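You operate a simulated robot arm through the tools that you are given. There is no shell and no other tool. Be economical: measure what you need, move in short steps, check, and stop when the job is done.

You are at the controls of a simulated two-armed robot. One attempt, no reset.

TASK
Open the drawer of the packing table, fetch the outer ring that says "47 mm" from the top of the packing table and set it in the inside of the drawer of the packing table and shut the drawer again. Take the blue holder and put it on the shelf of the side table. Take the red-banded sleeve and put it on the shelf under the packing table. Put the teal box on the grey steel tray. Put the purple-band small ring on the counter of the stock rack away on the top of the workbench. Open the case lid. The order is free.

It is judged by the outcome, as a careful person would: the job done as asked, and still so three seconds after it is handed in. It fails if anything else is knocked over, pushed out of place, dropped, spilled or broken. A push-on lid holds only when it is set on centred and level and pressed home; a screw cap is set on level and turned clockwise until tight.

THE ROBOT
Two 6-joint arms with two-finger parallel grippers on one trunk, on a base that drives. Base frame: it is fixed to the floor where the robot stands at the start and does not move with it; the origin is under the middle of the robot, x ahead of it, y to its left, z up; the surface under the hand at the start is at about z = 850. Readings come in mm, degrees, newtons and seconds.
The left shoulder is at the start at [280, 185, 1130], the right one opposite. With the tool pointing down near the work surface each hand reaches from about 540 to 940 mm from the robot's upright axis, wherever it stands, measured 20 degrees to its own side. Places, roughly: blue holder (6x6x5 cm) [900, -200, 900]; case lid [4700, 900, 900]; drawer of the packing table [700, -200, 700]; inside of the drawer of the packing table [600, -300, 700]; outer ring [1500, -500, 750]; purple-band small ring (5x5x2 cm) [6500, -2600, 800]; red-banded sleeve [1250, -750, 1000]; shelf of the side table [1200, 1600, 300]; shelf under the packing table [1400, -500, 200]; steel tray (36x19x10 cm) [-500, 1900, 900]; teal box [1500, -250, 750]; top of the workbench [-200, 1800, 900]. Payload 1.57 kg a hand.
The TCP of each hand is the grasp point between the finger pads, 30 mm short of the fingertips. In the tool frame z runs along the fingers and y along their closing line. Largest opening 80 mm; finger width 17, thickness 12; the body of the gripper, 40 by 82 mm, starts 80 mm behind the TCP.
Orientation is that of the tool frame in the base frame, as a unit quaternion [w, x, y, z]. With the fingers straight down and closing along the base's y, the tool's x points along the base's -x, its y along +y and its z along -z.

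THE INTERFACE
- The arms move only by the tool servo_tool. It takes "left_deltas", "right_deltas" or both (then of equal length, played together; a hand with none holds still); each is one flat list of numbers, 7 for each row, row after row: the turn, a rotation vector about the base's x, y, z in rad, then the shift along the base's x, y, z in mm, then the gripper command, from -1 (shut) to 1 (fully open), values between in proportion. In form: [ax, ay, az, x, y, z, fingers, ax, ay, az, x, y, z, fingers, ...]. A call has 1 to 10 rows; each row shifts and turns the commanded pose from where the row before left it. A row lasts 0.2 s, in which the tool goes at most 50 mm and 8.6 degrees; a call with a longer step from one row to the next is refused whole, and so is a gripper value outside its range. A pose out of reach is approached as far as the arm can. The call stops where the force on the tool passes 40 N (or 10 N more than at its start, if that is more) or the arm is blocked; 0.2 s more then pass. Each finger travels about 153 mm/s and halts on what it meets, pressing with about 43 N; the grip force reading is that of the motor and also rises with nothing between the fingers. The clock runs only during rows and for 0.2 s after the last one: add rows that do not move to give the fingers time. It gives the time, the measured TCP pose, the force on the tool (base axes), the opening and the grip force at its end, in the units of the frame above (readings bear some noise), with the torque about the TCP (base axes, N m) and any sound that the robot's microphone picked up, and new pictures: "views" is both (left out), scene, wrist or none (wrist: the cameras of the hands that moved).
- Cameras (640 x 400 px; columns grow to the right, rows downward): "scene" is now at [232.7, 3.5, 1560.3]; the picture's right is [0.00, -1.00, 0.00], its down [-0.82, 0.00, -0.57] and it looks along [0.57, 0.00, -0.82] (base axes); focal length 295 px, centre (320, 200). "left" rides on the left gripper at [72, 7, -122] in its tool frame; the picture's right is [-0.09, 1.00, 0.00], its down [-0.84, -0.08, -0.54] and it looks along [-0.54, -0.05, 0.84] (tool axes); focal length 238 px, centre (320, 200). "right" rides on the right gripper at [72, -7, -122] in its tool frame; the picture's right is [0.09, 1.00, 0.00], its down [-0.84, 0.08, -0.54] and it looks along [-0.54, 0.05, 0.84] (tool axes); focal length 238 px, centre (320, 200). There is no depth. A picture from a camera that has moved, and an enlarged one, comes with that camera's place and axes in the base frame and with its lens.
- slide_trunk(by): slides the trunk up (or, below 0, down) by that many mm; the arms and the scene camera ride with it, the base frame stays. It gives what a move gives, with no picture.
- steer(legs): drives the robot by 1 to 6 legs, each [ahead, turn to the left] in mm and degrees, along the robot's own axes; the way and the turn of a leg run together, so that a leg with both is an arc; at most 1500 mm and 180 degrees a leg. The arms and the cameras ride along, it lands a little off, and it stops where it bumps. It gives what a move gives, and a new picture of the scene camera.
- pan_tilt(pan, tilt): turns the head with the scene camera to pan (to the left, within 86 degrees either way) and tilt (down, from -29 to 69), counted from straight ahead of the robot. It gives what a move gives, and a new picture of the scene camera.
- inspect(camera, box): a new picture of the part [left, top, right, bottom] of that camera's present view, enlarged. The clock stands still meanwhile.
- finish_job(): hands the job in; it is judged then, once.

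Work in short steps. Places have to be worked out from the pictures, the camera data and where the tool is seen: move nearer, look again, correct. Check each grasp and each placing, and mend what went wrong. You have 196 turns and 260 pictures in all, those below and enlarged ones among them. Open the grippers and draw the arms clear of the work before you hand the job in, unless the task says otherwise; then end with one line.

The tools are called as a command line: name --argument value ..., lists and objects as JSON in quotes. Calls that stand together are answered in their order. servo_tool: Moves the arms, as the interface text tells. Its arguments: {"type":"object","properties":{"left_deltas":{"type":"array","items":{"type":"number"}},"right_deltas":{"type":"array","items":{"type":"number"}},"views":{"type":"string","enum":["both","scene","wrist","none"]}},"required":[]} The other tools are called the same way: slide_trunk (by) slides the trunk up or down; steer (legs) drives the base; pan_tilt (pan, tilt) turns the head that bears the scene camera; inspect (camera, box) takes an enlarged picture of a part of a camera's view; finish_job () hands the job in.

At the start:

```text
t: 0.0
left_tool_pos: [554.6, 251.5, 1261.3]
left_orientation: [0.001, 0.0, 1.0, 0.0]
left_wrist_force: [-1.6, 0.1, -0.8]
left_torque: [0.0, -0.03, -0.01]
left_opening: 80.0
left_grasp_force: 0.2
right_tool_pos: [598.0, -113.0, 1175.8]
right_orientation: [0.0, 0.0, 1.0, 0.0]
right_wrist_force: [0.5, 0.0, 0.6]
right_torque: [0.01, 0.01, -0.01]
right_opening: 79.6
right_grasp_force: 0.0
trunk travel left (down, up): [-825.0, 165.0]
robot x, y, heading: [-0.5, 4.3, 0.1]
head pan, tilt: [0.0, 54.9]
```

scene: 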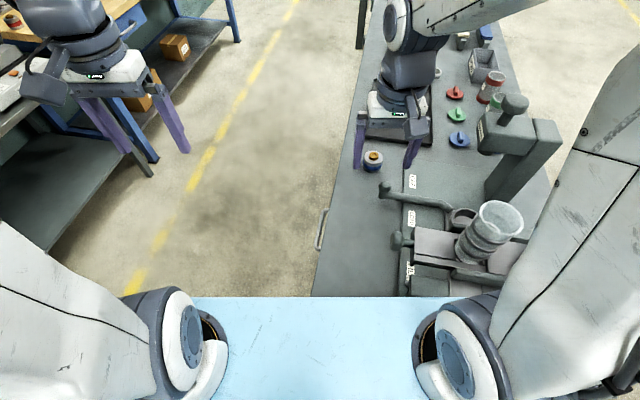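
right: 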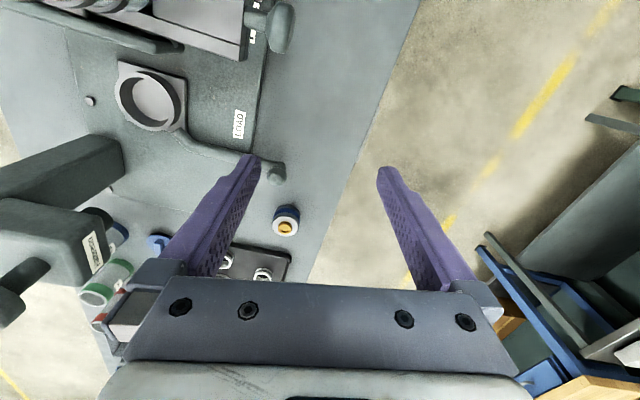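
left: 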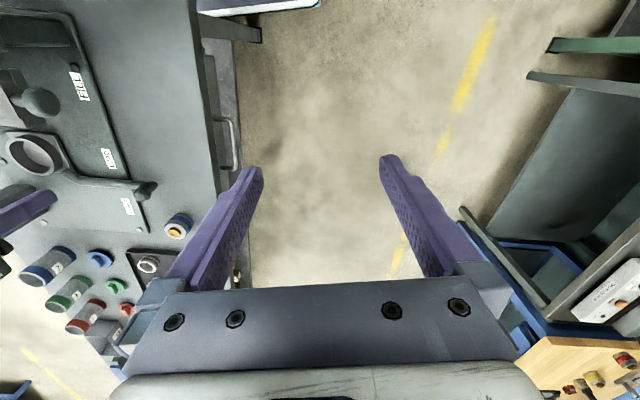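

I'll survey the surroundings first with the head.

pan_tilt --pan -25 --tilt 40

pan_tilt --pan 45 --tilt 30

pan_tilt --pan 0 --tilt 15

pan_tilt --pan 86 --tilt 25

```text
t: 0.9
left_tool_pos: [555.4, 251.8, 1261.2]
left_orientation: [0.0, 0.0, 1.0, 0.0]
left_wrist_force: [-0.7, 0.9, -0.1]
left_torque: [-0.01, 0.03, -0.01]
left_opening: 80.0
left_grasp_force: 0.0
right_tool_pos: [598.5, -112.4, 1175.2]
right_orientation: [-0.001, 0.0, 1.0, 0.0]
right_wrist_force: [1.4, 0.1, 0.4]
right_torque: [0.0, 0.01, -0.02]
right_opening: 80.0
right_grasp_force: 0.0
trunk travel left (down, up): [-825.0, 165.0]
robot x, y, heading: [-0.9, -1.4, 0.1]
head pan, tilt: [-25.0, 40.0]
camera scene: at [237.6, -32.3, 1580.8], right [-0.42, -0.91, 0.0], down [-0.58, 0.27, -0.77], along [0.69, -0.32, -0.64], focal length 295 px, centre (320, 200)
```

scene: 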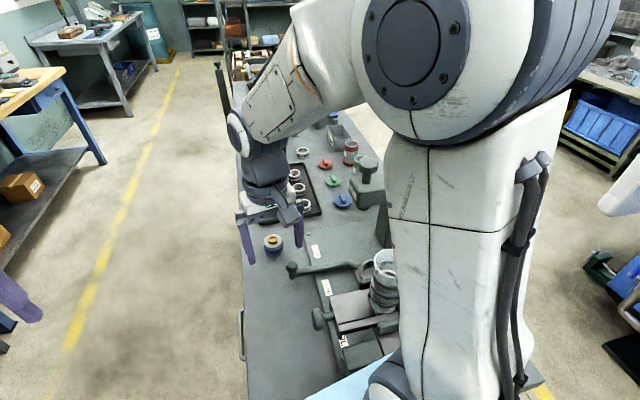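

```text
t: 2.3
left_tool_pos: [554.2, 251.4, 1260.6]
left_orientation: [0.0, 0.0, 1.0, 0.001]
left_wrist_force: [-0.5, -0.3, -0.1]
left_torque: [0.01, -0.02, 0.02]
left_opening: 79.6
left_grasp_force: 0.0
right_tool_pos: [598.1, -113.8, 1175.7]
right_orientation: [0.0, 0.001, 1.0, 0.0]
right_wrist_force: [0.0, 0.5, -0.6]
right_torque: [-0.04, -0.03, -0.02]
right_opening: 80.0
right_grasp_force: 0.0
trunk travel left (down, up): [-825.0, 165.0]
robot x, y, heading: [-1.0, 3.1, 0.2]
head pan, tilt: [45.0, 30.0]
camera scene: at [224.5, 67.4, 1596.2], right [0.71, -0.71, 0.0], down [-0.35, -0.35, -0.87], along [0.61, 0.61, -0.5], focal length 295 px, centre (320, 200)
```

scene: 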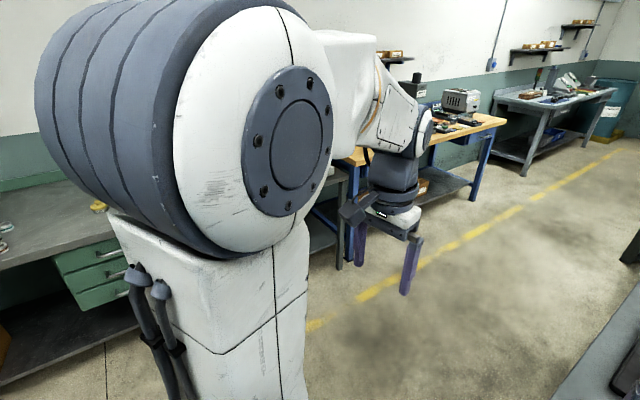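

```text
t: 3.4
left_tool_pos: [554.4, 252.2, 1260.3]
left_orientation: [0.0, 0.0, 1.0, 0.001]
left_wrist_force: [-0.6, 0.8, 1.1]
left_torque: [-0.02, 0.03, 0.01]
left_opening: 79.9
left_grasp_force: 0.0
right_tool_pos: [598.1, -113.0, 1174.7]
right_orientation: [0.0, 0.0, 1.0, 0.0]
right_wrist_force: [1.3, -0.5, 0.2]
right_torque: [-0.02, 0.03, 0.0]
right_opening: 79.9
right_grasp_force: 0.0
trunk travel left (down, up): [-825.0, 165.0]
robot x, y, heading: [-1.4, -0.8, 0.1]
head pan, tilt: [0.0, 15.0]
camera scene: at [253.9, 3.6, 1620.4], right [0.0, -1.0, 0.0], down [-0.26, 0.0, -0.97], along [0.97, 0.0, -0.26], focal length 295 px, centre (320, 200)
```

scene: 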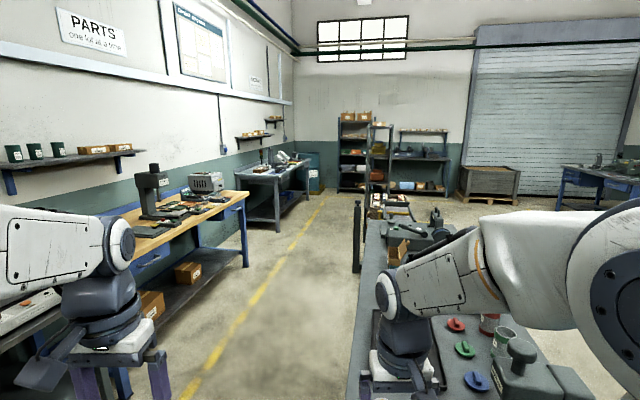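

```text
t: 5.0
left_tool_pos: [555.3, 250.2, 1260.9]
left_orientation: [0.0, -0.001, 1.0, 0.0]
left_wrist_force: [0.2, 0.9, -0.2]
left_torque: [0.02, -0.01, -0.01]
left_opening: 79.9
left_grasp_force: 0.1
right_tool_pos: [598.0, -113.6, 1174.7]
right_orientation: [0.0, 0.0, 1.0, 0.001]
right_wrist_force: [0.0, 0.2, -0.3]
right_torque: [0.01, 0.0, -0.01]
right_opening: 79.8
right_grasp_force: 0.0
trunk travel left (down, up): [-825.0, 165.0]
robot x, y, heading: [-0.7, -3.6, -0.1]
head pan, tilt: [85.9, 25.0]
camera scene: at [167.1, 95.4, 1604.2], right [1.0, -0.07, 0.0], down [-0.03, -0.42, -0.91], along [0.06, 0.9, -0.42], focal length 295 px, centre (320, 200)
```

scene: 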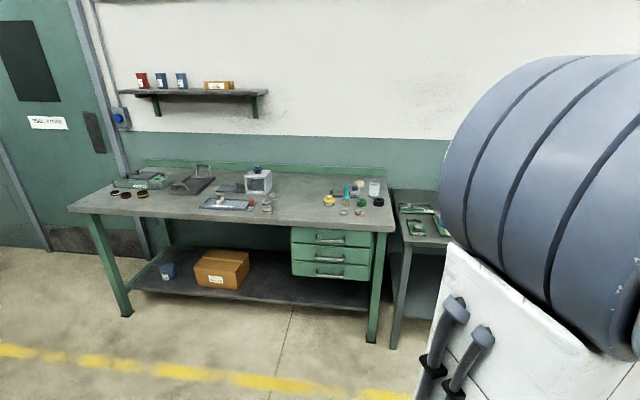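

inspect --camera "left" --box '[0, 0, 320, 200]'

inspect --camera "right" --box '[80, 0, 400, 300]'

inspect --camera "scene" --box '[60, 140, 400, 350]'

```text
2.00 times, centred on (160, 100) of left
camera zoom: at [484.0, 258.0, 1381.9], right [0.09, 1.0, 0.0], down [0.84, -0.08, 0.54], along [0.54, -0.05, -0.84], focal length 477 px, centre (640, 400)
```

zoom: 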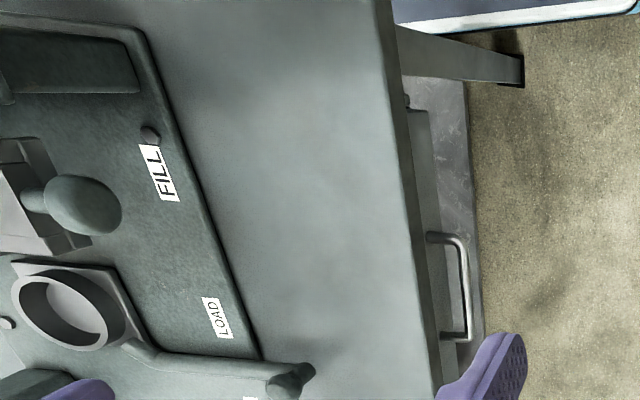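

```text
1.33 times, centred on (240, 150) of right
camera zoom: at [525.9, -120.1, 1297.9], right [-0.09, 1.0, 0.0], down [0.84, 0.08, 0.54], along [0.54, 0.05, -0.84], focal length 318 px, centre (427, 267)
```

zoom: 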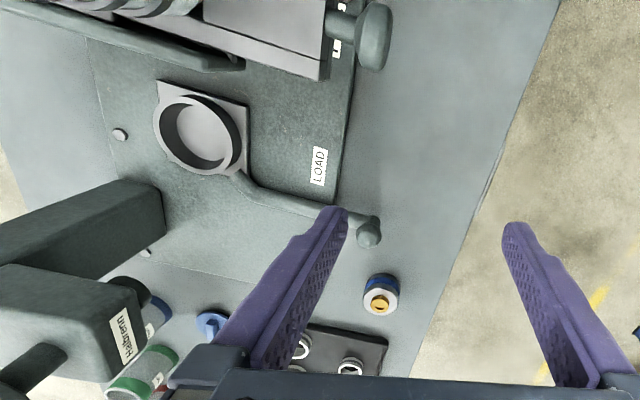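

```text
1.88 times, centred on (230, 245) of scene
camera zoom: at [167.1, 95.4, 1604.2], right [1.0, -0.07, 0.0], down [-0.03, -0.42, -0.91], along [0.06, 0.9, -0.42], focal length 555 px, centre (489, 115)
```

zoom: 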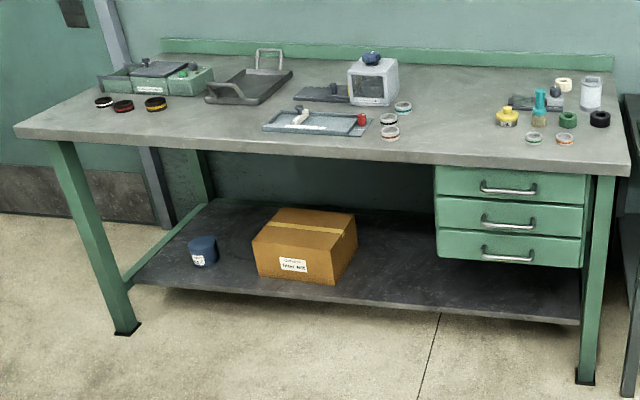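

I'll drive to stand facing the packing table's drawer side (about x=750, y=800, heading -90).

steer --legs '[[0, 47], [1090, 0], [0, -137]]'

pan_tilt --pan 0 --tilt 45

```text
t: 6.8
left_tool_pos: [379.5, 451.9, 1260.7]
left_orientation: [-0.001, -0.213, 0.977, -0.001]
left_wrist_force: [-0.2, -0.1, 0.4]
left_torque: [-0.01, 0.06, 0.04]
left_opening: 79.7
left_grasp_force: 0.0
right_tool_pos: [571.5, 141.4, 1175.1]
right_orientation: [-0.001, -0.215, 0.977, -0.001]
right_wrist_force: [0.4, -1.0, -0.7]
right_torque: [0.04, 0.02, 0.04]
right_opening: 80.0
right_grasp_force: 0.1
trunk travel left (down, up): [-825.0, 165.0]
robot x, y, heading: [-22.6, -6.8, 22.2]
head pan, tilt: [85.9, 25.0]
stopped in leg 1: the robot was blocked; the commanded pose is now the measured one
camera scene: at [102.1, 142.3, 1604.2], right [0.95, 0.31, 0.0], down [0.13, -0.4, -0.91], along [-0.28, 0.86, -0.42], focal length 295 px, centre (320, 200)
```

scene: 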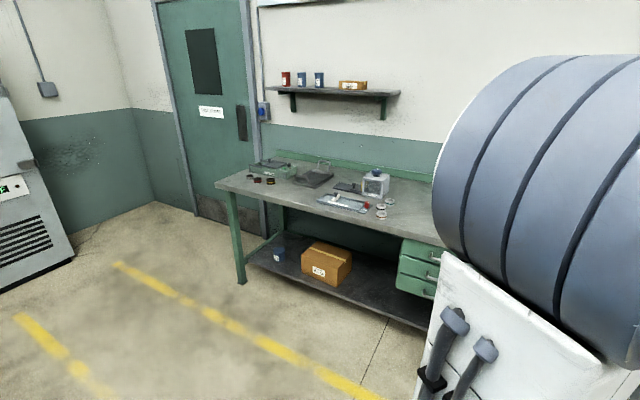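

```text
t: 8.4
left_tool_pos: [379.1, 452.1, 1259.9]
left_orientation: [0.001, -0.214, 0.977, 0.0]
left_wrist_force: [-0.2, -0.3, 0.0]
left_torque: [0.0, -0.02, 0.02]
left_opening: 80.1
left_grasp_force: 0.1
right_tool_pos: [571.4, 142.1, 1175.3]
right_orientation: [0.0, -0.214, 0.977, 0.0]
right_wrist_force: [0.1, 0.7, -0.3]
right_torque: [0.0, -0.01, -0.02]
right_opening: 80.1
right_grasp_force: 0.0
trunk travel left (down, up): [-825.0, 165.0]
robot x, y, heading: [-17.4, -8.1, 22.4]
head pan, tilt: [0.0, 45.0]
camera scene: at [205.3, 85.7, 1573.6], right [0.38, -0.93, 0.0], down [-0.66, -0.27, -0.71], along [0.66, 0.27, -0.71], focal length 295 px, centre (320, 200)
```

scene: 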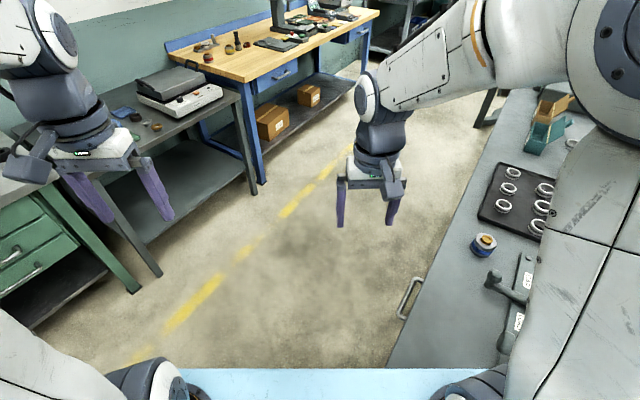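

The base corner met the table when turning; back up first, then turn in the clear.

steer --legs '[[-300, 0], [0, 26], [700, 0]]'

```text
t: 15.2
left_tool_pos: [357.5, 1007.8, 1261.3]
left_orientation: [-0.001, -0.426, 0.905, 0.001]
left_wrist_force: [0.2, 0.5, 0.3]
left_torque: [0.03, -0.04, 0.02]
left_opening: 80.1
left_grasp_force: 0.0
right_tool_pos: [665.4, 811.6, 1176.7]
right_orientation: [0.0, -0.427, 0.904, 0.0]
right_wrist_force: [0.1, 0.1, 0.0]
right_torque: [0.01, 0.01, -0.01]
right_opening: 80.0
right_grasp_force: 0.0
trunk travel left (down, up): [-825.0, 165.0]
robot x, y, heading: [199.1, 416.6, 48.1]
head pan, tilt: [0.0, 45.0]
camera scene: at [362.3, 601.8, 1573.6], right [0.74, -0.67, 0.0], down [-0.47, -0.52, -0.71], along [0.47, 0.52, -0.71], focal length 295 px, centre (320, 200)
```

scene: 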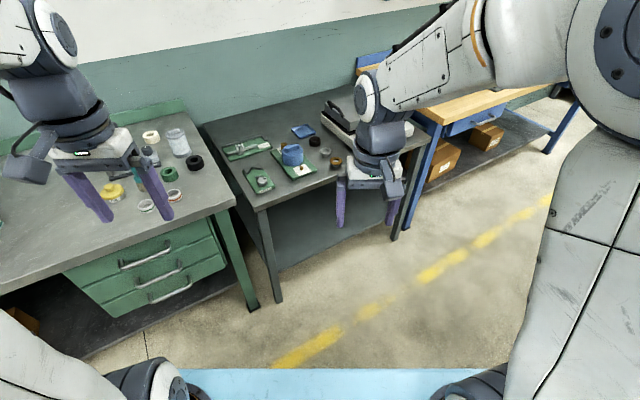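

steer --legs '[[260, 0], [0, -48], [550, 0], [0, -90]]'

```text
t: 26.0
left_tool_pos: [1205.5, 80.5, 1259.5]
left_orientation: [0.001, 0.694, 0.72, -0.001]
left_wrist_force: [0.1, -0.7, -1.0]
left_torque: [0.03, -0.03, 0.0]
left_opening: 80.2
left_grasp_force: 0.0
right_tool_pos: [845.1, 22.1, 1175.1]
right_orientation: [0.0, 0.693, 0.721, -0.001]
right_wrist_force: [0.5, 0.2, 0.1]
right_torque: [-0.01, -0.04, 0.03]
right_opening: 80.3
right_grasp_force: 0.1
trunk travel left (down, up): [-825.0, 165.0]
robot x, y, heading: [932.1, 625.3, -90.4]
head pan, tilt: [0.0, 45.0]
camera scene: at [931.7, 387.2, 1573.6], right [-1.0, 0.01, 0.0], down [0.0, 0.71, -0.71], along [0.0, -0.71, -0.71], focal length 295 px, centre (320, 200)
```

scene: 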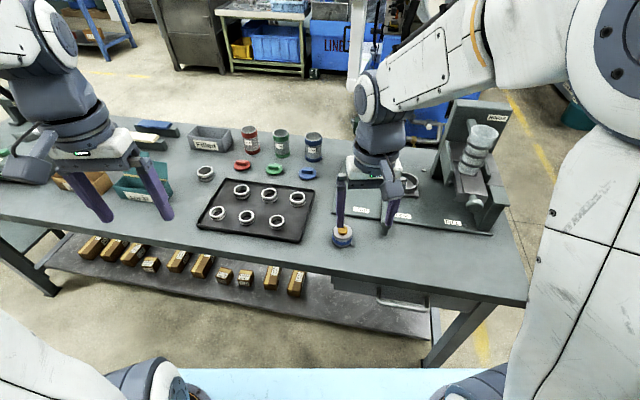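

inspect --camera "scene" --box '[160, 110, 420, 270]'

inspect --camera "scene" --box '[0, 110, 220, 250]'

inspect --camera "left" --box '[0, 0, 640, 400]'

```text
2.46 times, centred on (290, 190) of scene
camera zoom: at [931.7, 387.2, 1573.6], right [-1.0, 0.01, 0.0], down [0.0, 0.71, -0.71], along [0.0, -0.71, -0.71], focal length 726 px, centre (394, 225)
```

zoom: 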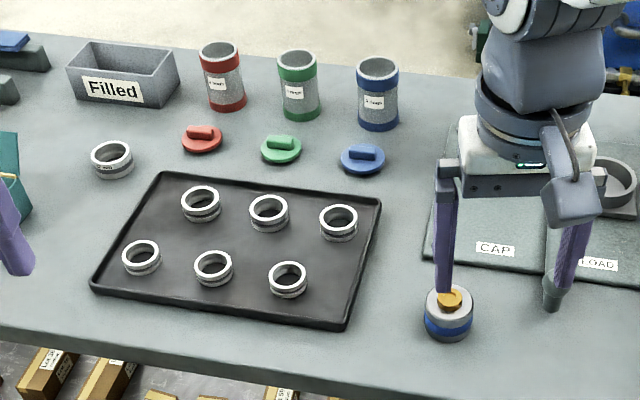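

```text
2.86 times, centred on (110, 180) of scene
camera zoom: at [931.7, 387.2, 1573.6], right [-1.0, 0.01, 0.0], down [0.0, 0.71, -0.71], along [0.0, -0.71, -0.71], focal length 843 px, centre (920, 257)
```

zoom: 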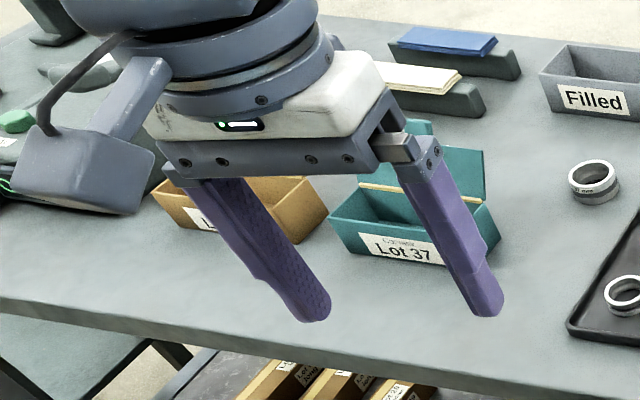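

```text
1.00 times, centred on (320, 200) of left (not enlarged: the box is as wide or as high as the picture)
camera zoom: at [1212.0, 153.4, 1381.7], right [1.0, -0.06, 0.0], down [-0.05, -0.84, 0.54], along [-0.03, -0.54, -0.84], focal length 238 px, centre (320, 200)
```

zoom: 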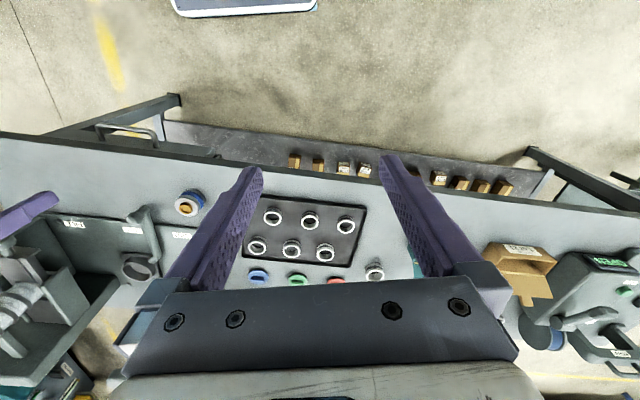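

inspect --camera "scene" --box '[192, 160, 218, 184]'

inspect --camera "scene" --box '[205, 180, 310, 232]'

```text
16.00 times, centred on (205, 172) of scene
camera zoom: at [931.7, 387.2, 1573.6], right [-1.0, 0.01, 0.0], down [0.0, 0.71, -0.71], along [0.0, -0.71, -0.71], focal length 4719 px, centre (2160, 648)
```

zoom: 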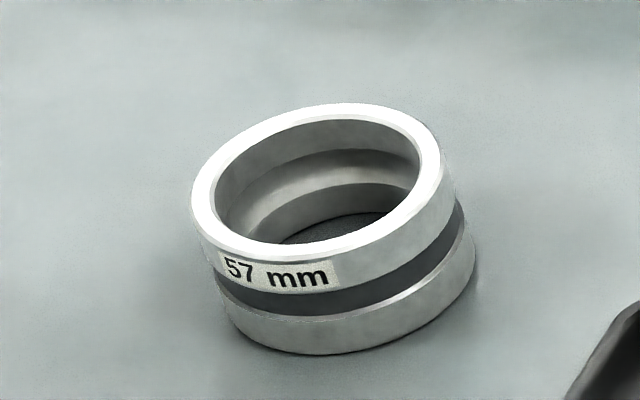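

```text
6.10 times, centred on (258, 206) of scene
camera zoom: at [931.7, 387.2, 1573.6], right [-1.0, 0.01, 0.0], down [0.0, 0.71, -0.71], along [0.0, -0.71, -0.71], focal length 1798 px, centre (701, 163)
```

zoom: 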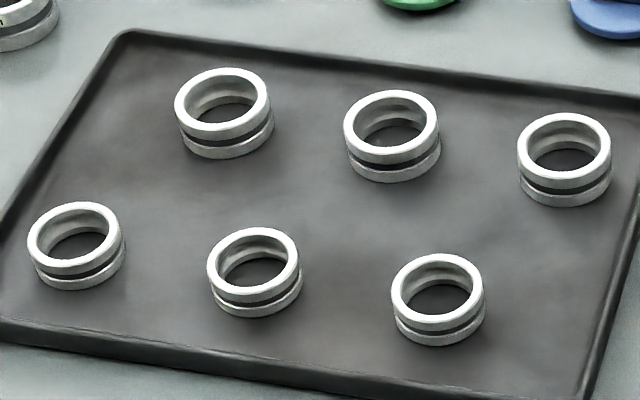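

The lone ring is 57 mm. Look at the rest of the table for others; I'll pan and inspect.

pan_tilt --pan 50 --tilt 40

inspect --camera "left" --box '[400, 200, 640, 350]'

inspect --camera "left" --box '[230, 190, 400, 290]'

```text
t: 27.2
left_tool_pos: [1207.9, 81.2, 1260.0]
left_orientation: [0.0, 0.695, 0.719, 0.0]
left_wrist_force: [0.1, 0.2, 0.1]
left_torque: [-0.03, -0.03, -0.02]
left_opening: 80.4
left_grasp_force: 0.0
right_tool_pos: [846.3, 22.9, 1176.2]
right_orientation: [0.001, 0.691, 0.722, 0.001]
right_wrist_force: [-0.2, -0.8, -0.1]
right_torque: [0.02, 0.01, -0.03]
right_opening: 79.9
right_grasp_force: 0.1
trunk travel left (down, up): [-825.0, 165.0]
robot x, y, heading: [934.4, 625.6, -90.2]
head pan, tilt: [50.0, 40.0]
camera scene: at [996.9, 413.4, 1580.9], right [-0.65, -0.76, 0.0], down [-0.49, 0.42, -0.77], along [0.58, -0.5, -0.64], focal length 295 px, centre (320, 200)
```

scene: 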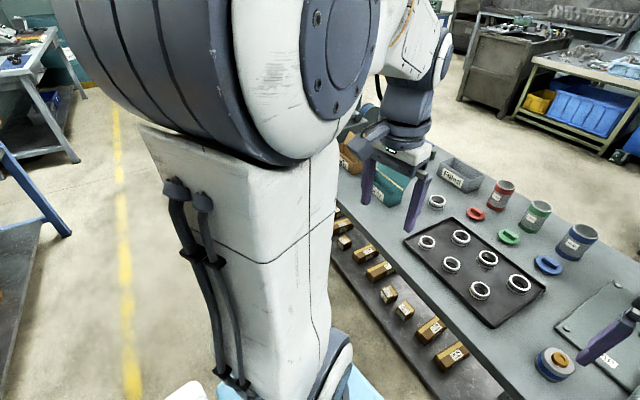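

```text
2.67 times, centred on (520, 275) of left
camera zoom: at [1212.0, 153.4, 1381.7], right [1.0, -0.06, 0.0], down [-0.05, -0.84, 0.54], along [-0.03, -0.54, -0.84], focal length 636 px, centre (-213, 0)
```

zoom: 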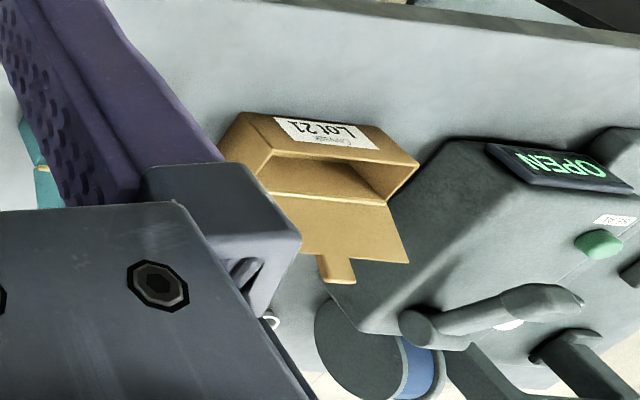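

```text
3.76 times, centred on (315, 240) of left
camera zoom: at [1212.0, 153.4, 1381.7], right [1.0, -0.06, 0.0], down [-0.05, -0.84, 0.54], along [-0.03, -0.54, -0.84], focal length 897 px, centre (339, 49)
```

zoom: 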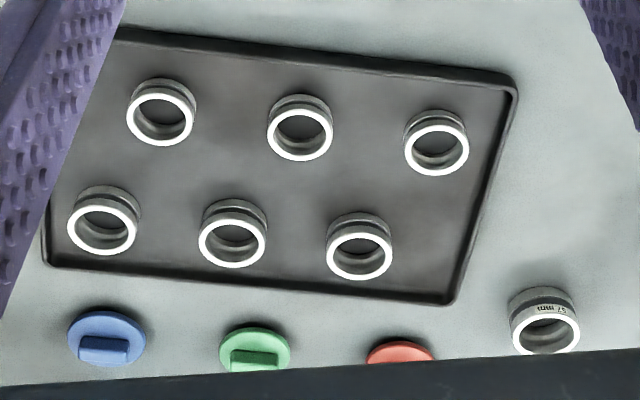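

A ring seems to hide behind the tan box. I'll shift 500 mm along the table for a look.

steer --legs '[[0, 90], [530, 0], [0, -90]]'

pan_tilt --pan 0 --tilt 45

```text
t: 37.8
left_tool_pos: [1752.7, 86.1, 1260.6]
left_orientation: [0.0, 0.679, 0.734, 0.0]
left_wrist_force: [0.1, -1.1, -0.5]
left_torque: [-0.03, -0.02, 0.01]
left_opening: 79.9
left_grasp_force: 0.0
right_tool_pos: [1393.7, 13.2, 1176.0]
right_orientation: [0.0, 0.678, 0.735, -0.001]
right_wrist_force: [0.0, 0.5, -0.5]
right_torque: [-0.01, -0.01, 0.02]
right_opening: 80.1
right_grasp_force: 0.1
trunk travel left (down, up): [-825.0, 165.0]
robot x, y, heading: [1456.9, 616.6, -87.8]
head pan, tilt: [50.0, 40.0]
camera scene: at [1530.4, 409.2, 1580.9], right [-0.62, -0.79, 0.0], down [-0.51, 0.4, -0.77], along [0.6, -0.47, -0.64], focal length 295 px, centre (320, 200)
```

scene: 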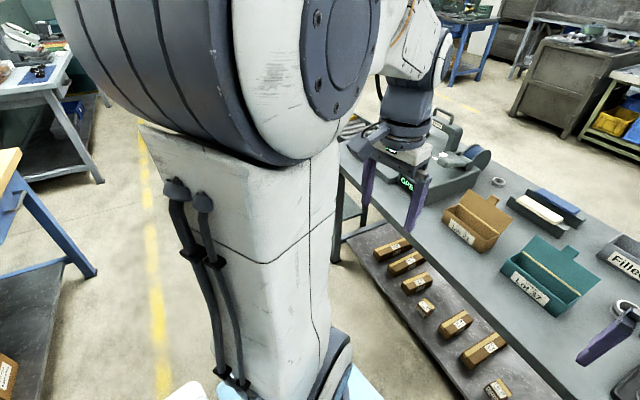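

```text
t: 38.9
left_tool_pos: [1753.7, 85.2, 1260.3]
left_orientation: [0.0, 0.681, 0.733, 0.001]
left_wrist_force: [0.0, -0.1, -0.3]
left_torque: [0.04, 0.0, 0.02]
left_opening: 80.1
left_grasp_force: 0.0
right_tool_pos: [1394.4, 11.5, 1175.0]
right_orientation: [0.0, 0.678, 0.735, 0.0]
right_wrist_force: [0.1, 0.1, 0.1]
right_torque: [0.01, -0.01, 0.02]
right_opening: 79.9
right_grasp_force: 0.1
trunk travel left (down, up): [-825.0, 165.0]
robot x, y, heading: [1453.8, 617.7, -88.0]
head pan, tilt: [0.0, 45.0]
camera scene: at [1466.1, 380.4, 1573.6], right [-1.0, -0.03, 0.0], down [-0.02, 0.71, -0.71], along [0.02, -0.71, -0.71], focal length 295 px, centre (320, 200)
```

scene: 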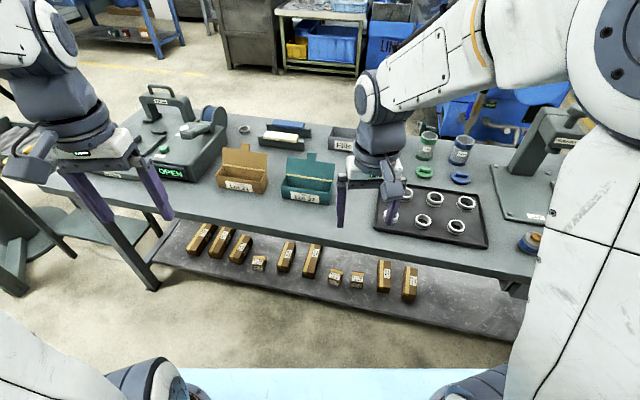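

inspect --camera "scene" --box '[230, 115, 260, 137]'

inspect --camera "scene" --box '[210, 110, 350, 210]'

inspect --camera "right" --box '[0, 0, 640, 400]'

```text
16.00 times, centred on (245, 126) of scene
camera zoom: at [1466.1, 380.4, 1573.6], right [-1.0, -0.03, 0.0], down [-0.02, 0.71, -0.71], along [0.02, -0.71, -0.71], focal length 4719 px, centre (1520, 1384)
```

zoom: 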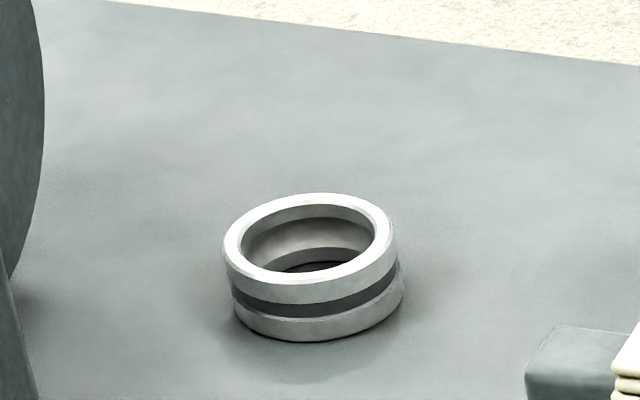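

```text
4.00 times, centred on (280, 160) of scene
camera zoom: at [1466.1, 380.4, 1573.6], right [-1.0, -0.03, 0.0], down [-0.02, 0.71, -0.71], along [0.02, -0.71, -0.71], focal length 1180 px, centre (480, 360)
```

zoom: 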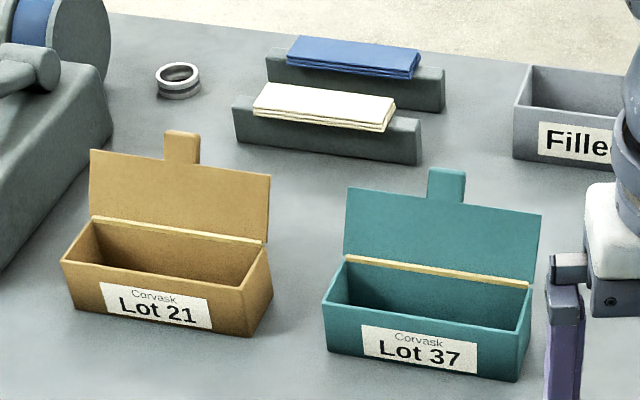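

```text
1.00 times, centred on (320, 200) of right (not enlarged: the box is as wide or as high as the picture)
camera zoom: at [1381.3, 83.3, 1298.1], right [0.99, 0.17, 0.0], down [0.14, -0.83, 0.54], along [0.09, -0.53, -0.84], focal length 238 px, centre (320, 200)
```

zoom: 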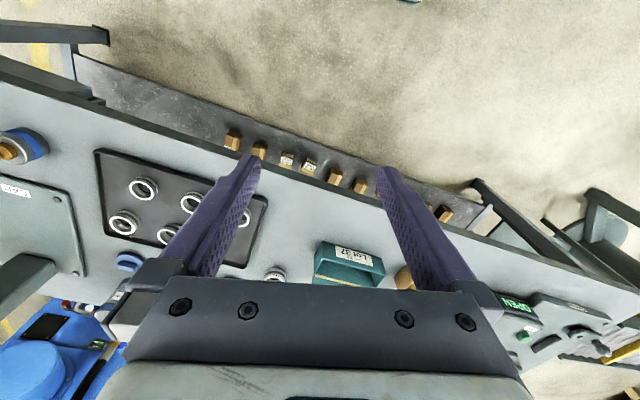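

I need to be closer to the table to reach the teal box. Straighten and advance 180 mm.

steer --legs '[[0, -2], [180, 0]]'

inspect --camera "right" --box '[200, 180, 440, 330]'

```text
t: 40.8
left_tool_pos: [1733.8, -108.3, 1261.3]
left_orientation: [0.001, 0.692, 0.722, 0.001]
left_wrist_force: [-0.5, -0.2, -0.1]
left_torque: [-0.02, 0.0, 0.0]
left_opening: 80.0
left_grasp_force: 0.0
right_tool_pos: [1372.3, -166.8, 1175.7]
right_orientation: [0.0, 0.691, 0.723, 0.0]
right_wrist_force: [-0.2, 0.8, 0.0]
right_torque: [-0.02, -0.02, 0.02]
right_opening: 80.0
right_grasp_force: 0.0
trunk travel left (down, up): [-825.0, 165.0]
robot x, y, heading: [1458.0, 437.7, -90.0]
head pan, tilt: [0.0, 45.0]
camera scene: at [1457.2, 197.8, 1573.7], right [-1.0, 0.0, 0.0], down [0.0, 0.71, -0.71], along [0.0, -0.71, -0.71], focal length 295 px, centre (320, 200)
```

scene: 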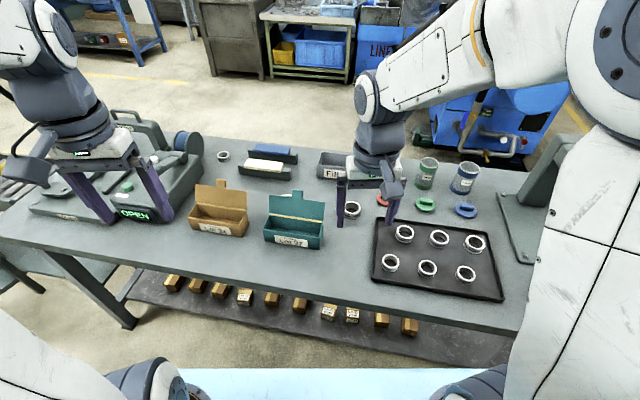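

```text
2.67 times, centred on (320, 255) of right
camera zoom: at [1362.2, -96.3, 1298.2], right [0.99, 0.14, 0.0], down [0.12, -0.83, 0.54], along [0.07, -0.54, -0.84], focal length 636 px, centre (320, 53)
```

zoom: 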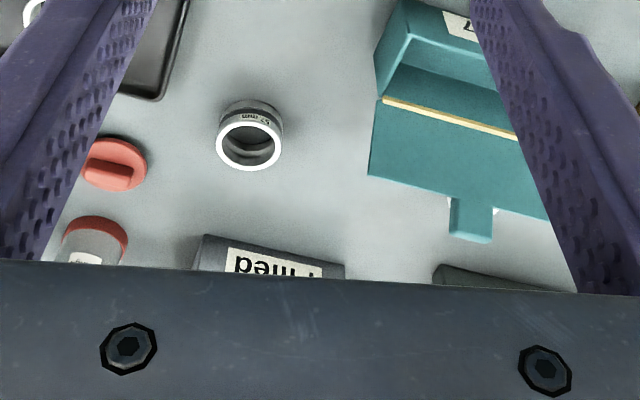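

inspect --camera "scene" --box '[250, 175, 370, 255]'

```text
5.00 times, centred on (310, 215) of scene
camera zoom: at [1457.2, 197.8, 1573.7], right [-1.0, 0.0, 0.0], down [0.0, 0.71, -0.71], along [0.0, -0.71, -0.71], focal length 1475 px, centre (370, 125)
```

zoom: 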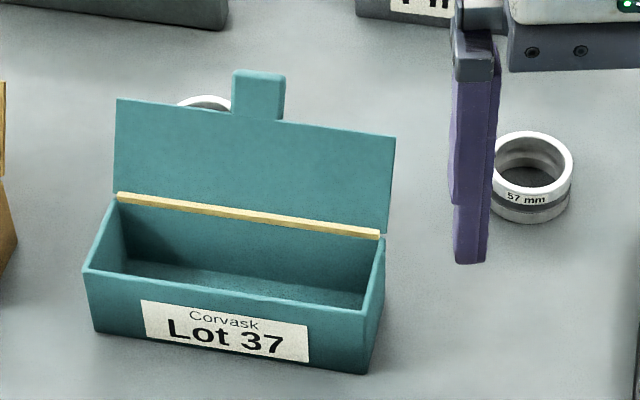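

Table top is z≈850; the teal box front wall midpoint is near (1541,-332), rim z≈910, yaw about -11.6°. I rotate the left hand to close across the front wall and hover, moving the right hand aside.

servo_tool --left_deltas '[0, 0, 0.1326, -19.3, -22.4, -16, 1, 0, 0, 0.1326, -19.3, -22.4, -16, 1, 0, 0, 0.1326, -19.3, -22.4, -16, 1, 0, 0, 0.1326, -19.3, -22.4, -16, 1, 0, 0, 0.1326, -19.3, -22.4, -16, 1, 0, 0, 0.1326, -19.3, -22.4, -16, 1, 0, 0, 0.1326, -19.3, -22.4, -16, 1, 0, 0, 0.1326, -19.3, -22.4, -16, 1, 0, 0, 0.1326, -19.3, -22.4, -16, 1, 0, 0, 0.1326, -19.3, -22.4, -16, 1]' --right_deltas '[0, 0, 0, -18, 5, 5, 1, 0, 0, 0, -18, 5, 5, 1, 0, 0, 0, -18, 5, 5, 1, 0, 0, 0, -18, 5, 5, 1, 0, 0, 0, -18, 5, 5, 1, 0, 0, 0, -18, 5, 5, 1, 0, 0, 0, -18, 5, 5, 1, 0, 0, 0, -18, 5, 5, 1, 0, 0, 0, -18, 5, 5, 1, 0, 0, 0, -18, 5, 5, 1]' --views "both"

```text
t: 43.0
left_tool_pos: [1540.4, -332.6, 1100.5]
left_orientation: [0.0, 0.101, 0.995, 0.0]
left_wrist_force: [0.0, 0.4, -1.2]
left_torque: [0.03, -0.03, 0.03]
left_opening: 80.1
left_grasp_force: 0.0
right_tool_pos: [1193.2, -116.6, 1224.3]
right_orientation: [-0.001, 0.691, 0.723, -0.001]
right_wrist_force: [0.4, -0.4, -0.5]
right_torque: [0.02, 0.01, -0.02]
right_opening: 80.0
right_grasp_force: 0.0
trunk travel left (down, up): [-825.0, 165.0]
robot x, y, heading: [1456.8, 435.8, -90.2]
head pan, tilt: [0.0, 45.0]
camera scene: at [1457.3, 197.5, 1573.6], right [-1.0, 0.0, 0.0], down [0.0, 0.71, -0.71], along [0.0, -0.71, -0.71], focal length 295 px, centre (320, 200)
camera right: at [1182.2, -45.6, 1347.2], right [0.99, 0.14, 0.0], down [0.12, -0.83, 0.54], along [0.07, -0.54, -0.84], focal length 238 px, centre (320, 200)
camera left: at [1472.0, -311.4, 1221.1], right [0.29, 0.96, 0.0], down [0.8, -0.24, 0.54], along [0.52, -0.16, -0.84], focal length 238 px, centre (320, 200)
```

scene: 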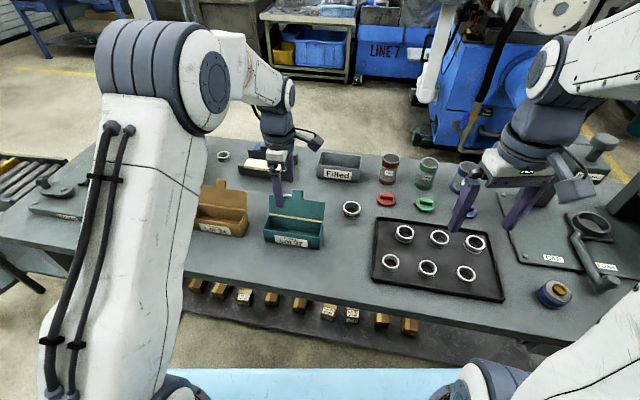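
right: 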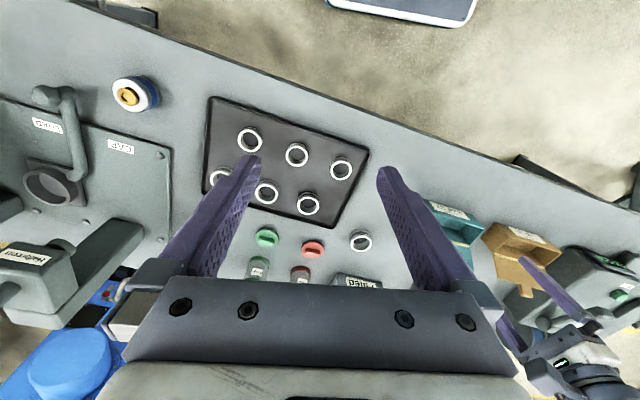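
left: 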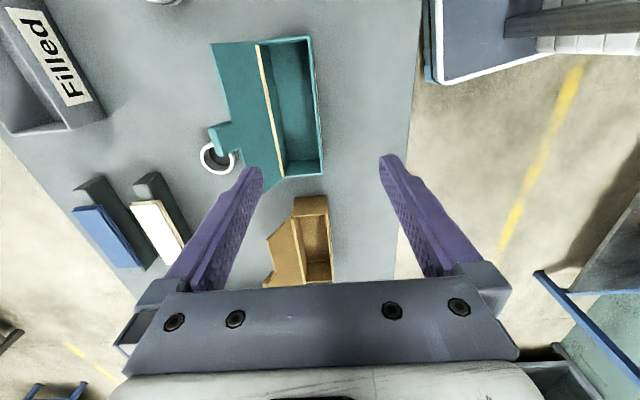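

Aligned. Also the ring hides behind the teal lid near (1562,-509). Peek at its label, then descend with a partly closed gripper.

inspect --camera "left" --box '[190, 130, 254, 180]'

servo_tool --left_deltas '[0, 0, 0, 0, 0, -30, 0.25, 0, 0, 0, 0, 0, -40, 0.25, 0, 0, 0, 0, 0, -40, 0.25, 0, 0, 0, 0, 0, -30, 0.25]' --views "wrist"

```text
8.00 times, centred on (222, 155) of left
camera zoom: at [1472.0, -311.4, 1221.1], right [0.29, 0.96, 0.0], down [0.8, -0.24, 0.54], along [0.52, -0.16, -0.84], focal length 1907 px, centre (1104, 560)
```

zoom: 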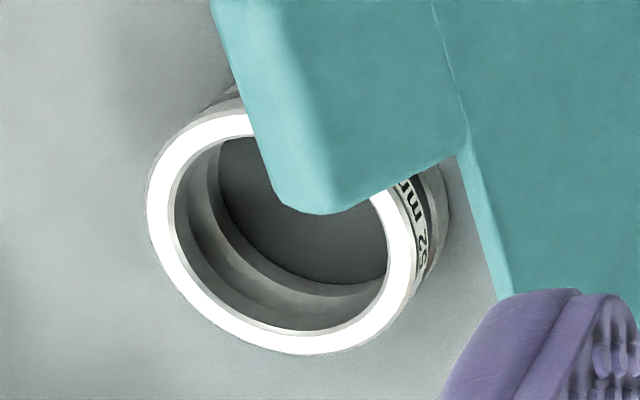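

```text
t: 44.0
left_tool_pos: [1540.3, -329.2, 960.1]
left_orientation: [-0.001, 0.101, 0.995, 0.0]
left_wrist_force: [-0.1, -0.4, -0.3]
left_torque: [0.02, -0.03, 0.0]
left_opening: 50.0
left_grasp_force: 0.1
right_tool_pos: [1192.3, -116.2, 1224.0]
right_orientation: [0.0, 0.691, 0.723, 0.0]
right_wrist_force: [-0.6, -0.6, 0.3]
right_torque: [0.0, 0.01, -0.02]
right_opening: 79.8
right_grasp_force: 0.0
trunk travel left (down, up): [-825.0, 165.0]
robot x, y, heading: [1459.7, 438.4, -90.0]
head pan, tilt: [0.0, 45.0]
camera left: at [1473.2, -308.0, 1080.3], right [0.29, 0.96, 0.0], down [0.8, -0.24, 0.54], along [0.52, -0.16, -0.84], focal length 238 px, centre (320, 200)
```

left: 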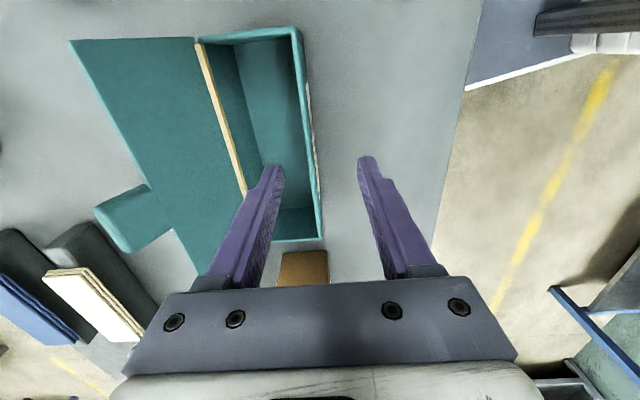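

Fingers straddle the front wall. Descend and close.

servo_tool --left_deltas '[0, 0, 0, 0, 0, -30, 0.25, 0, 0, 0, 0, 0, -28, 0.25, 0, 0, 0, 0, 0, 0, -1, 0, 0, 0, 0, 0, 0, -1, 0, 0, 0, 0, 0, 0, -1]' --views "wrist"

```text
t: 45.2
left_tool_pos: [1542.5, -331.1, 902.1]
left_orientation: [0.001, 0.101, 0.995, 0.0]
left_wrist_force: [0.9, 0.1, -0.2]
left_torque: [-0.01, 0.05, -0.02]
left_opening: 2.9
left_grasp_force: 24.8
right_tool_pos: [1192.2, -118.0, 1224.1]
right_orientation: [0.0, 0.691, 0.723, 0.001]
right_wrist_force: [0.8, -0.4, -1.2]
right_torque: [-0.01, 0.03, 0.0]
right_opening: 79.9
right_grasp_force: 0.1
trunk travel left (down, up): [-825.0, 165.0]
robot x, y, heading: [1457.5, 432.7, -90.3]
head pan, tilt: [0.0, 45.0]
camera left: at [1474.2, -309.7, 1022.9], right [0.29, 0.96, 0.0], down [0.8, -0.24, 0.54], along [0.52, -0.16, -0.84], focal length 238 px, centre (320, 200)
```

left: 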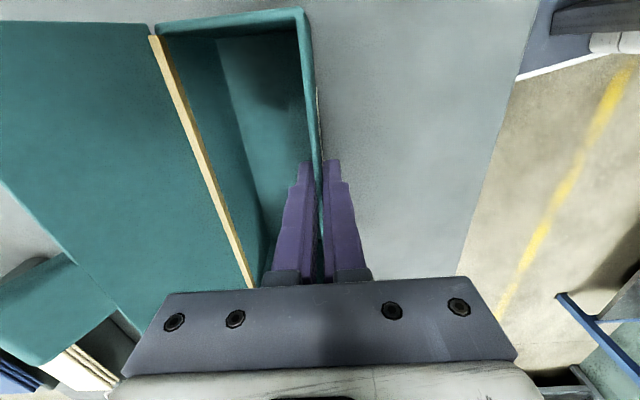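

Gripped the wall (2.9 mm). Lift.

servo_tool --left_deltas '[0, 0, 0, 0, 0, 15, -1, 0, 0, 0, 0, 0, 25, -1, 0, 0, 0, 0, 0, 40, -1, 0, 0, 0, 0, 0, 40, -1, 0, 0, 0, 0, 0, 40, -1, 0, 0, 0, 0, 0, 40, -1]' --views "both"

```text
t: 46.6
left_tool_pos: [1540.5, -330.2, 1105.3]
left_orientation: [0.0, 0.102, 0.995, 0.0]
left_wrist_force: [-0.7, -0.6, -0.7]
left_torque: [0.03, 0.0, -0.01]
left_opening: 2.8
left_grasp_force: 24.5
right_tool_pos: [1192.6, -117.0, 1224.9]
right_orientation: [0.0, 0.691, 0.722, -0.001]
right_wrist_force: [-0.4, -0.1, 0.2]
right_torque: [-0.02, 0.01, 0.0]
right_opening: 80.1
right_grasp_force: 0.0
trunk travel left (down, up): [-825.0, 165.0]
robot x, y, heading: [1457.4, 434.9, -89.9]
head pan, tilt: [0.0, 45.0]
camera scene: at [1457.1, 197.3, 1573.6], right [-1.0, 0.0, 0.0], down [0.0, 0.71, -0.71], along [0.0, -0.71, -0.71], focal length 295 px, centre (320, 200)
camera left: at [1471.6, -308.4, 1225.4], right [0.29, 0.96, 0.0], down [0.8, -0.24, 0.54], along [0.52, -0.16, -0.84], focal length 238 px, centre (320, 200)
```

scene: 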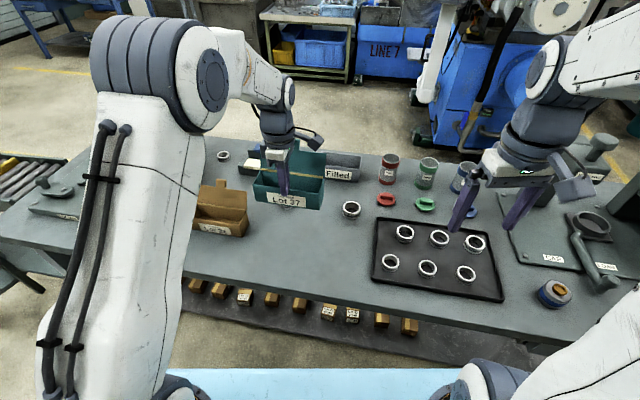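
left: 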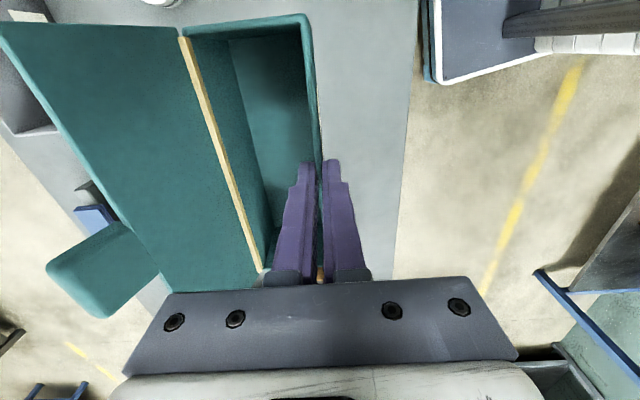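

Retract the box toward the robot and look at the exposed ring.

servo_tool --left_deltas '[0, 0, 0, 10, 35, 15, -1, 0, 0, 0, 10, 35, 15, -1, 0, 0, 0, 10, 35, 15, -1, 0, 0, 0, 10, 35, 15, -1]' --views "none"

inspect --camera "scene" --box '[200, 140, 360, 240]'

```text
t: 47.6
left_tool_pos: [1582.5, -190.6, 1163.0]
left_orientation: [0.0, 0.102, 0.995, 0.0]
left_wrist_force: [0.1, 0.4, -0.5]
left_torque: [0.04, -0.02, -0.01]
left_opening: 2.9
left_grasp_force: 24.1
right_tool_pos: [1192.7, -117.5, 1223.2]
right_orientation: [0.0, 0.691, 0.723, -0.001]
right_wrist_force: [-0.5, -0.5, 0.7]
right_torque: [0.04, 0.02, 0.04]
right_opening: 80.1
right_grasp_force: 0.1
trunk travel left (down, up): [-825.0, 165.0]
robot x, y, heading: [1457.7, 435.8, -90.1]
head pan, tilt: [0.0, 45.0]
```

```text
4.00 times, centred on (280, 190) of scene
camera zoom: at [1457.1, 197.2, 1573.6], right [-1.0, 0.0, 0.0], down [0.0, 0.71, -0.71], along [0.0, -0.71, -0.71], focal length 1180 px, centre (480, 240)
```

zoom: 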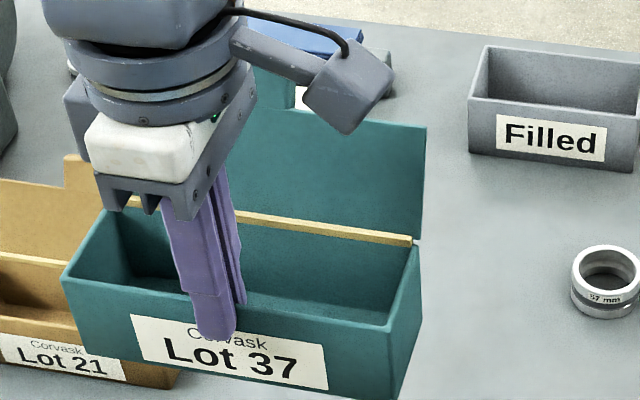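

Drive to the blue holder's spot.

steer --legs '[[-180, 0], [0, -90], [370, 0], [0, 90]]'

```text
t: 58.8
left_tool_pos: [1206.8, -8.0, 1162.7]
left_orientation: [0.0, 0.108, 0.994, 0.0]
left_wrist_force: [-0.8, -0.5, 1.2]
left_torque: [0.01, -0.04, 0.01]
left_opening: 3.1
left_grasp_force: 24.6
right_tool_pos: [818.2, 70.0, 1224.9]
right_orientation: [0.0, 0.695, 0.719, 0.0]
right_wrist_force: [0.2, 0.9, 0.5]
right_torque: [0.02, 0.02, 0.0]
right_opening: 80.0
right_grasp_force: 0.0
trunk travel left (down, up): [-825.0, 165.0]
robot x, y, heading: [1093.3, 616.6, -90.6]
head pan, tilt: [0.0, 45.0]
camera scene: at [1087.1, 380.5, 1573.6], right [-1.0, 0.01, 0.0], down [0.01, 0.71, -0.71], along [-0.01, -0.71, -0.71], focal length 295 px, centre (320, 200)
```

scene: 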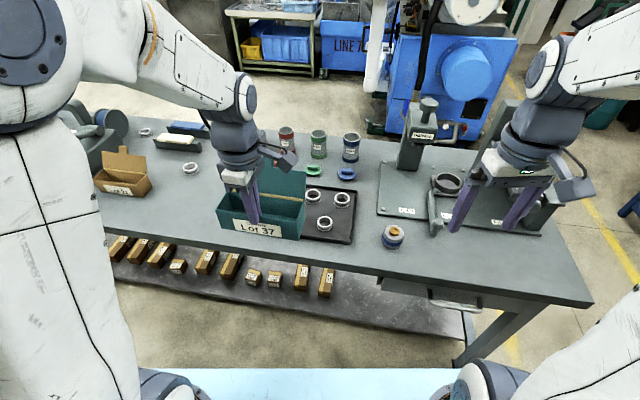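

inspect --camera "scene" --box '[176, 155, 204, 180]'

inspect --camera "scene" --box '[360, 200, 500, 320]'

```text
16.00 times, centred on (190, 168) of scene
camera zoom: at [1087.1, 380.5, 1573.6], right [-1.0, 0.01, 0.0], down [0.01, 0.71, -0.71], along [-0.01, -0.71, -0.71], focal length 4719 px, centre (2400, 720)
```

zoom: 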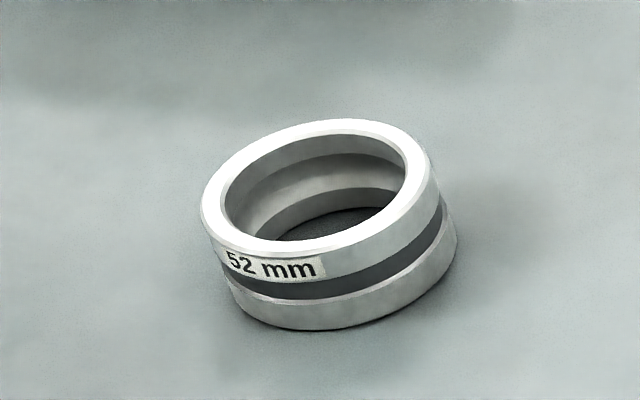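

```text
3.33 times, centred on (430, 260) of scene
camera zoom: at [1087.1, 380.5, 1573.6], right [-1.0, 0.01, 0.0], down [0.01, 0.71, -0.71], along [-0.01, -0.71, -0.71], focal length 983 px, centre (-47, 0)
```

zoom: 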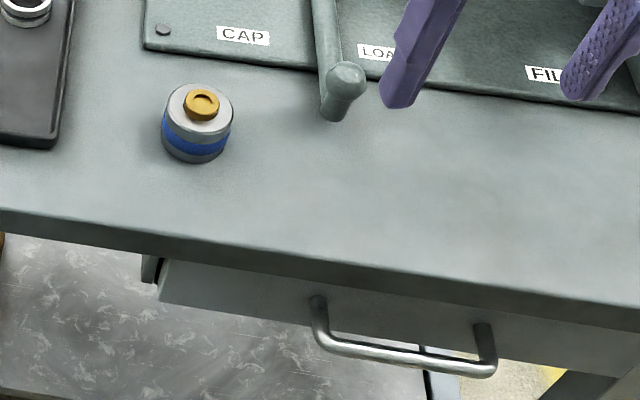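

Lone rings are 57 and 52; the back one must be checked later. Now move the right hand over the blue holder near (862,-164).

servo_tool --right_deltas '[0, 0, 0, 6.3, -33.4, -32, 1, 0, 0, 0, 6.3, -33.4, -32, 1, 0, 0, 0, 6.3, -33.4, -32, 1, 0, 0, 0, 6.3, -33.4, -32, 1, 0, 0, 0, 6.3, -33.4, -32, 1, 0, 0, 0, 6.3, -33.4, -32, 1, 0, 0, 0, 6.3, -33.4, -32, 1]' --views "wrist"

```text
t: 60.4
left_tool_pos: [1207.0, -7.9, 1162.9]
left_orientation: [0.0, 0.108, 0.994, -0.001]
left_wrist_force: [-0.6, 0.5, -0.9]
left_torque: [0.0, -0.01, 0.04]
left_opening: 3.1
left_grasp_force: 24.0
right_tool_pos: [863.7, -162.0, 1000.4]
right_orientation: [0.0, 0.695, 0.719, -0.001]
right_wrist_force: [-0.5, 0.3, 0.5]
right_torque: [0.02, 0.0, -0.02]
right_opening: 80.0
right_grasp_force: 0.1
trunk travel left (down, up): [-825.0, 165.0]
robot x, y, heading: [1090.2, 617.6, -91.1]
head pan, tilt: [0.0, 45.0]
camera right: at [854.1, -90.7, 1122.3], right [0.99, 0.13, 0.0], down [0.11, -0.83, 0.54], along [0.07, -0.54, -0.84], focal length 238 px, centre (320, 200)
```

right: 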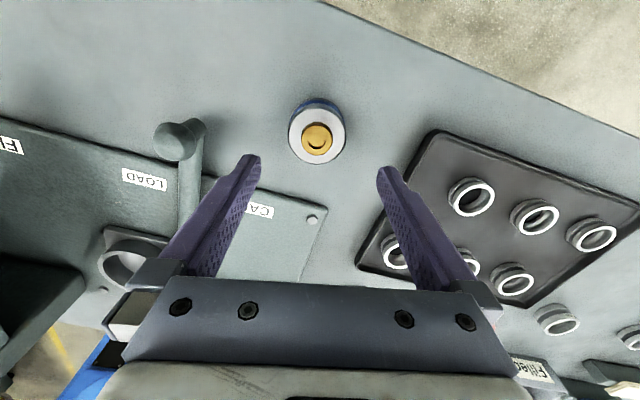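

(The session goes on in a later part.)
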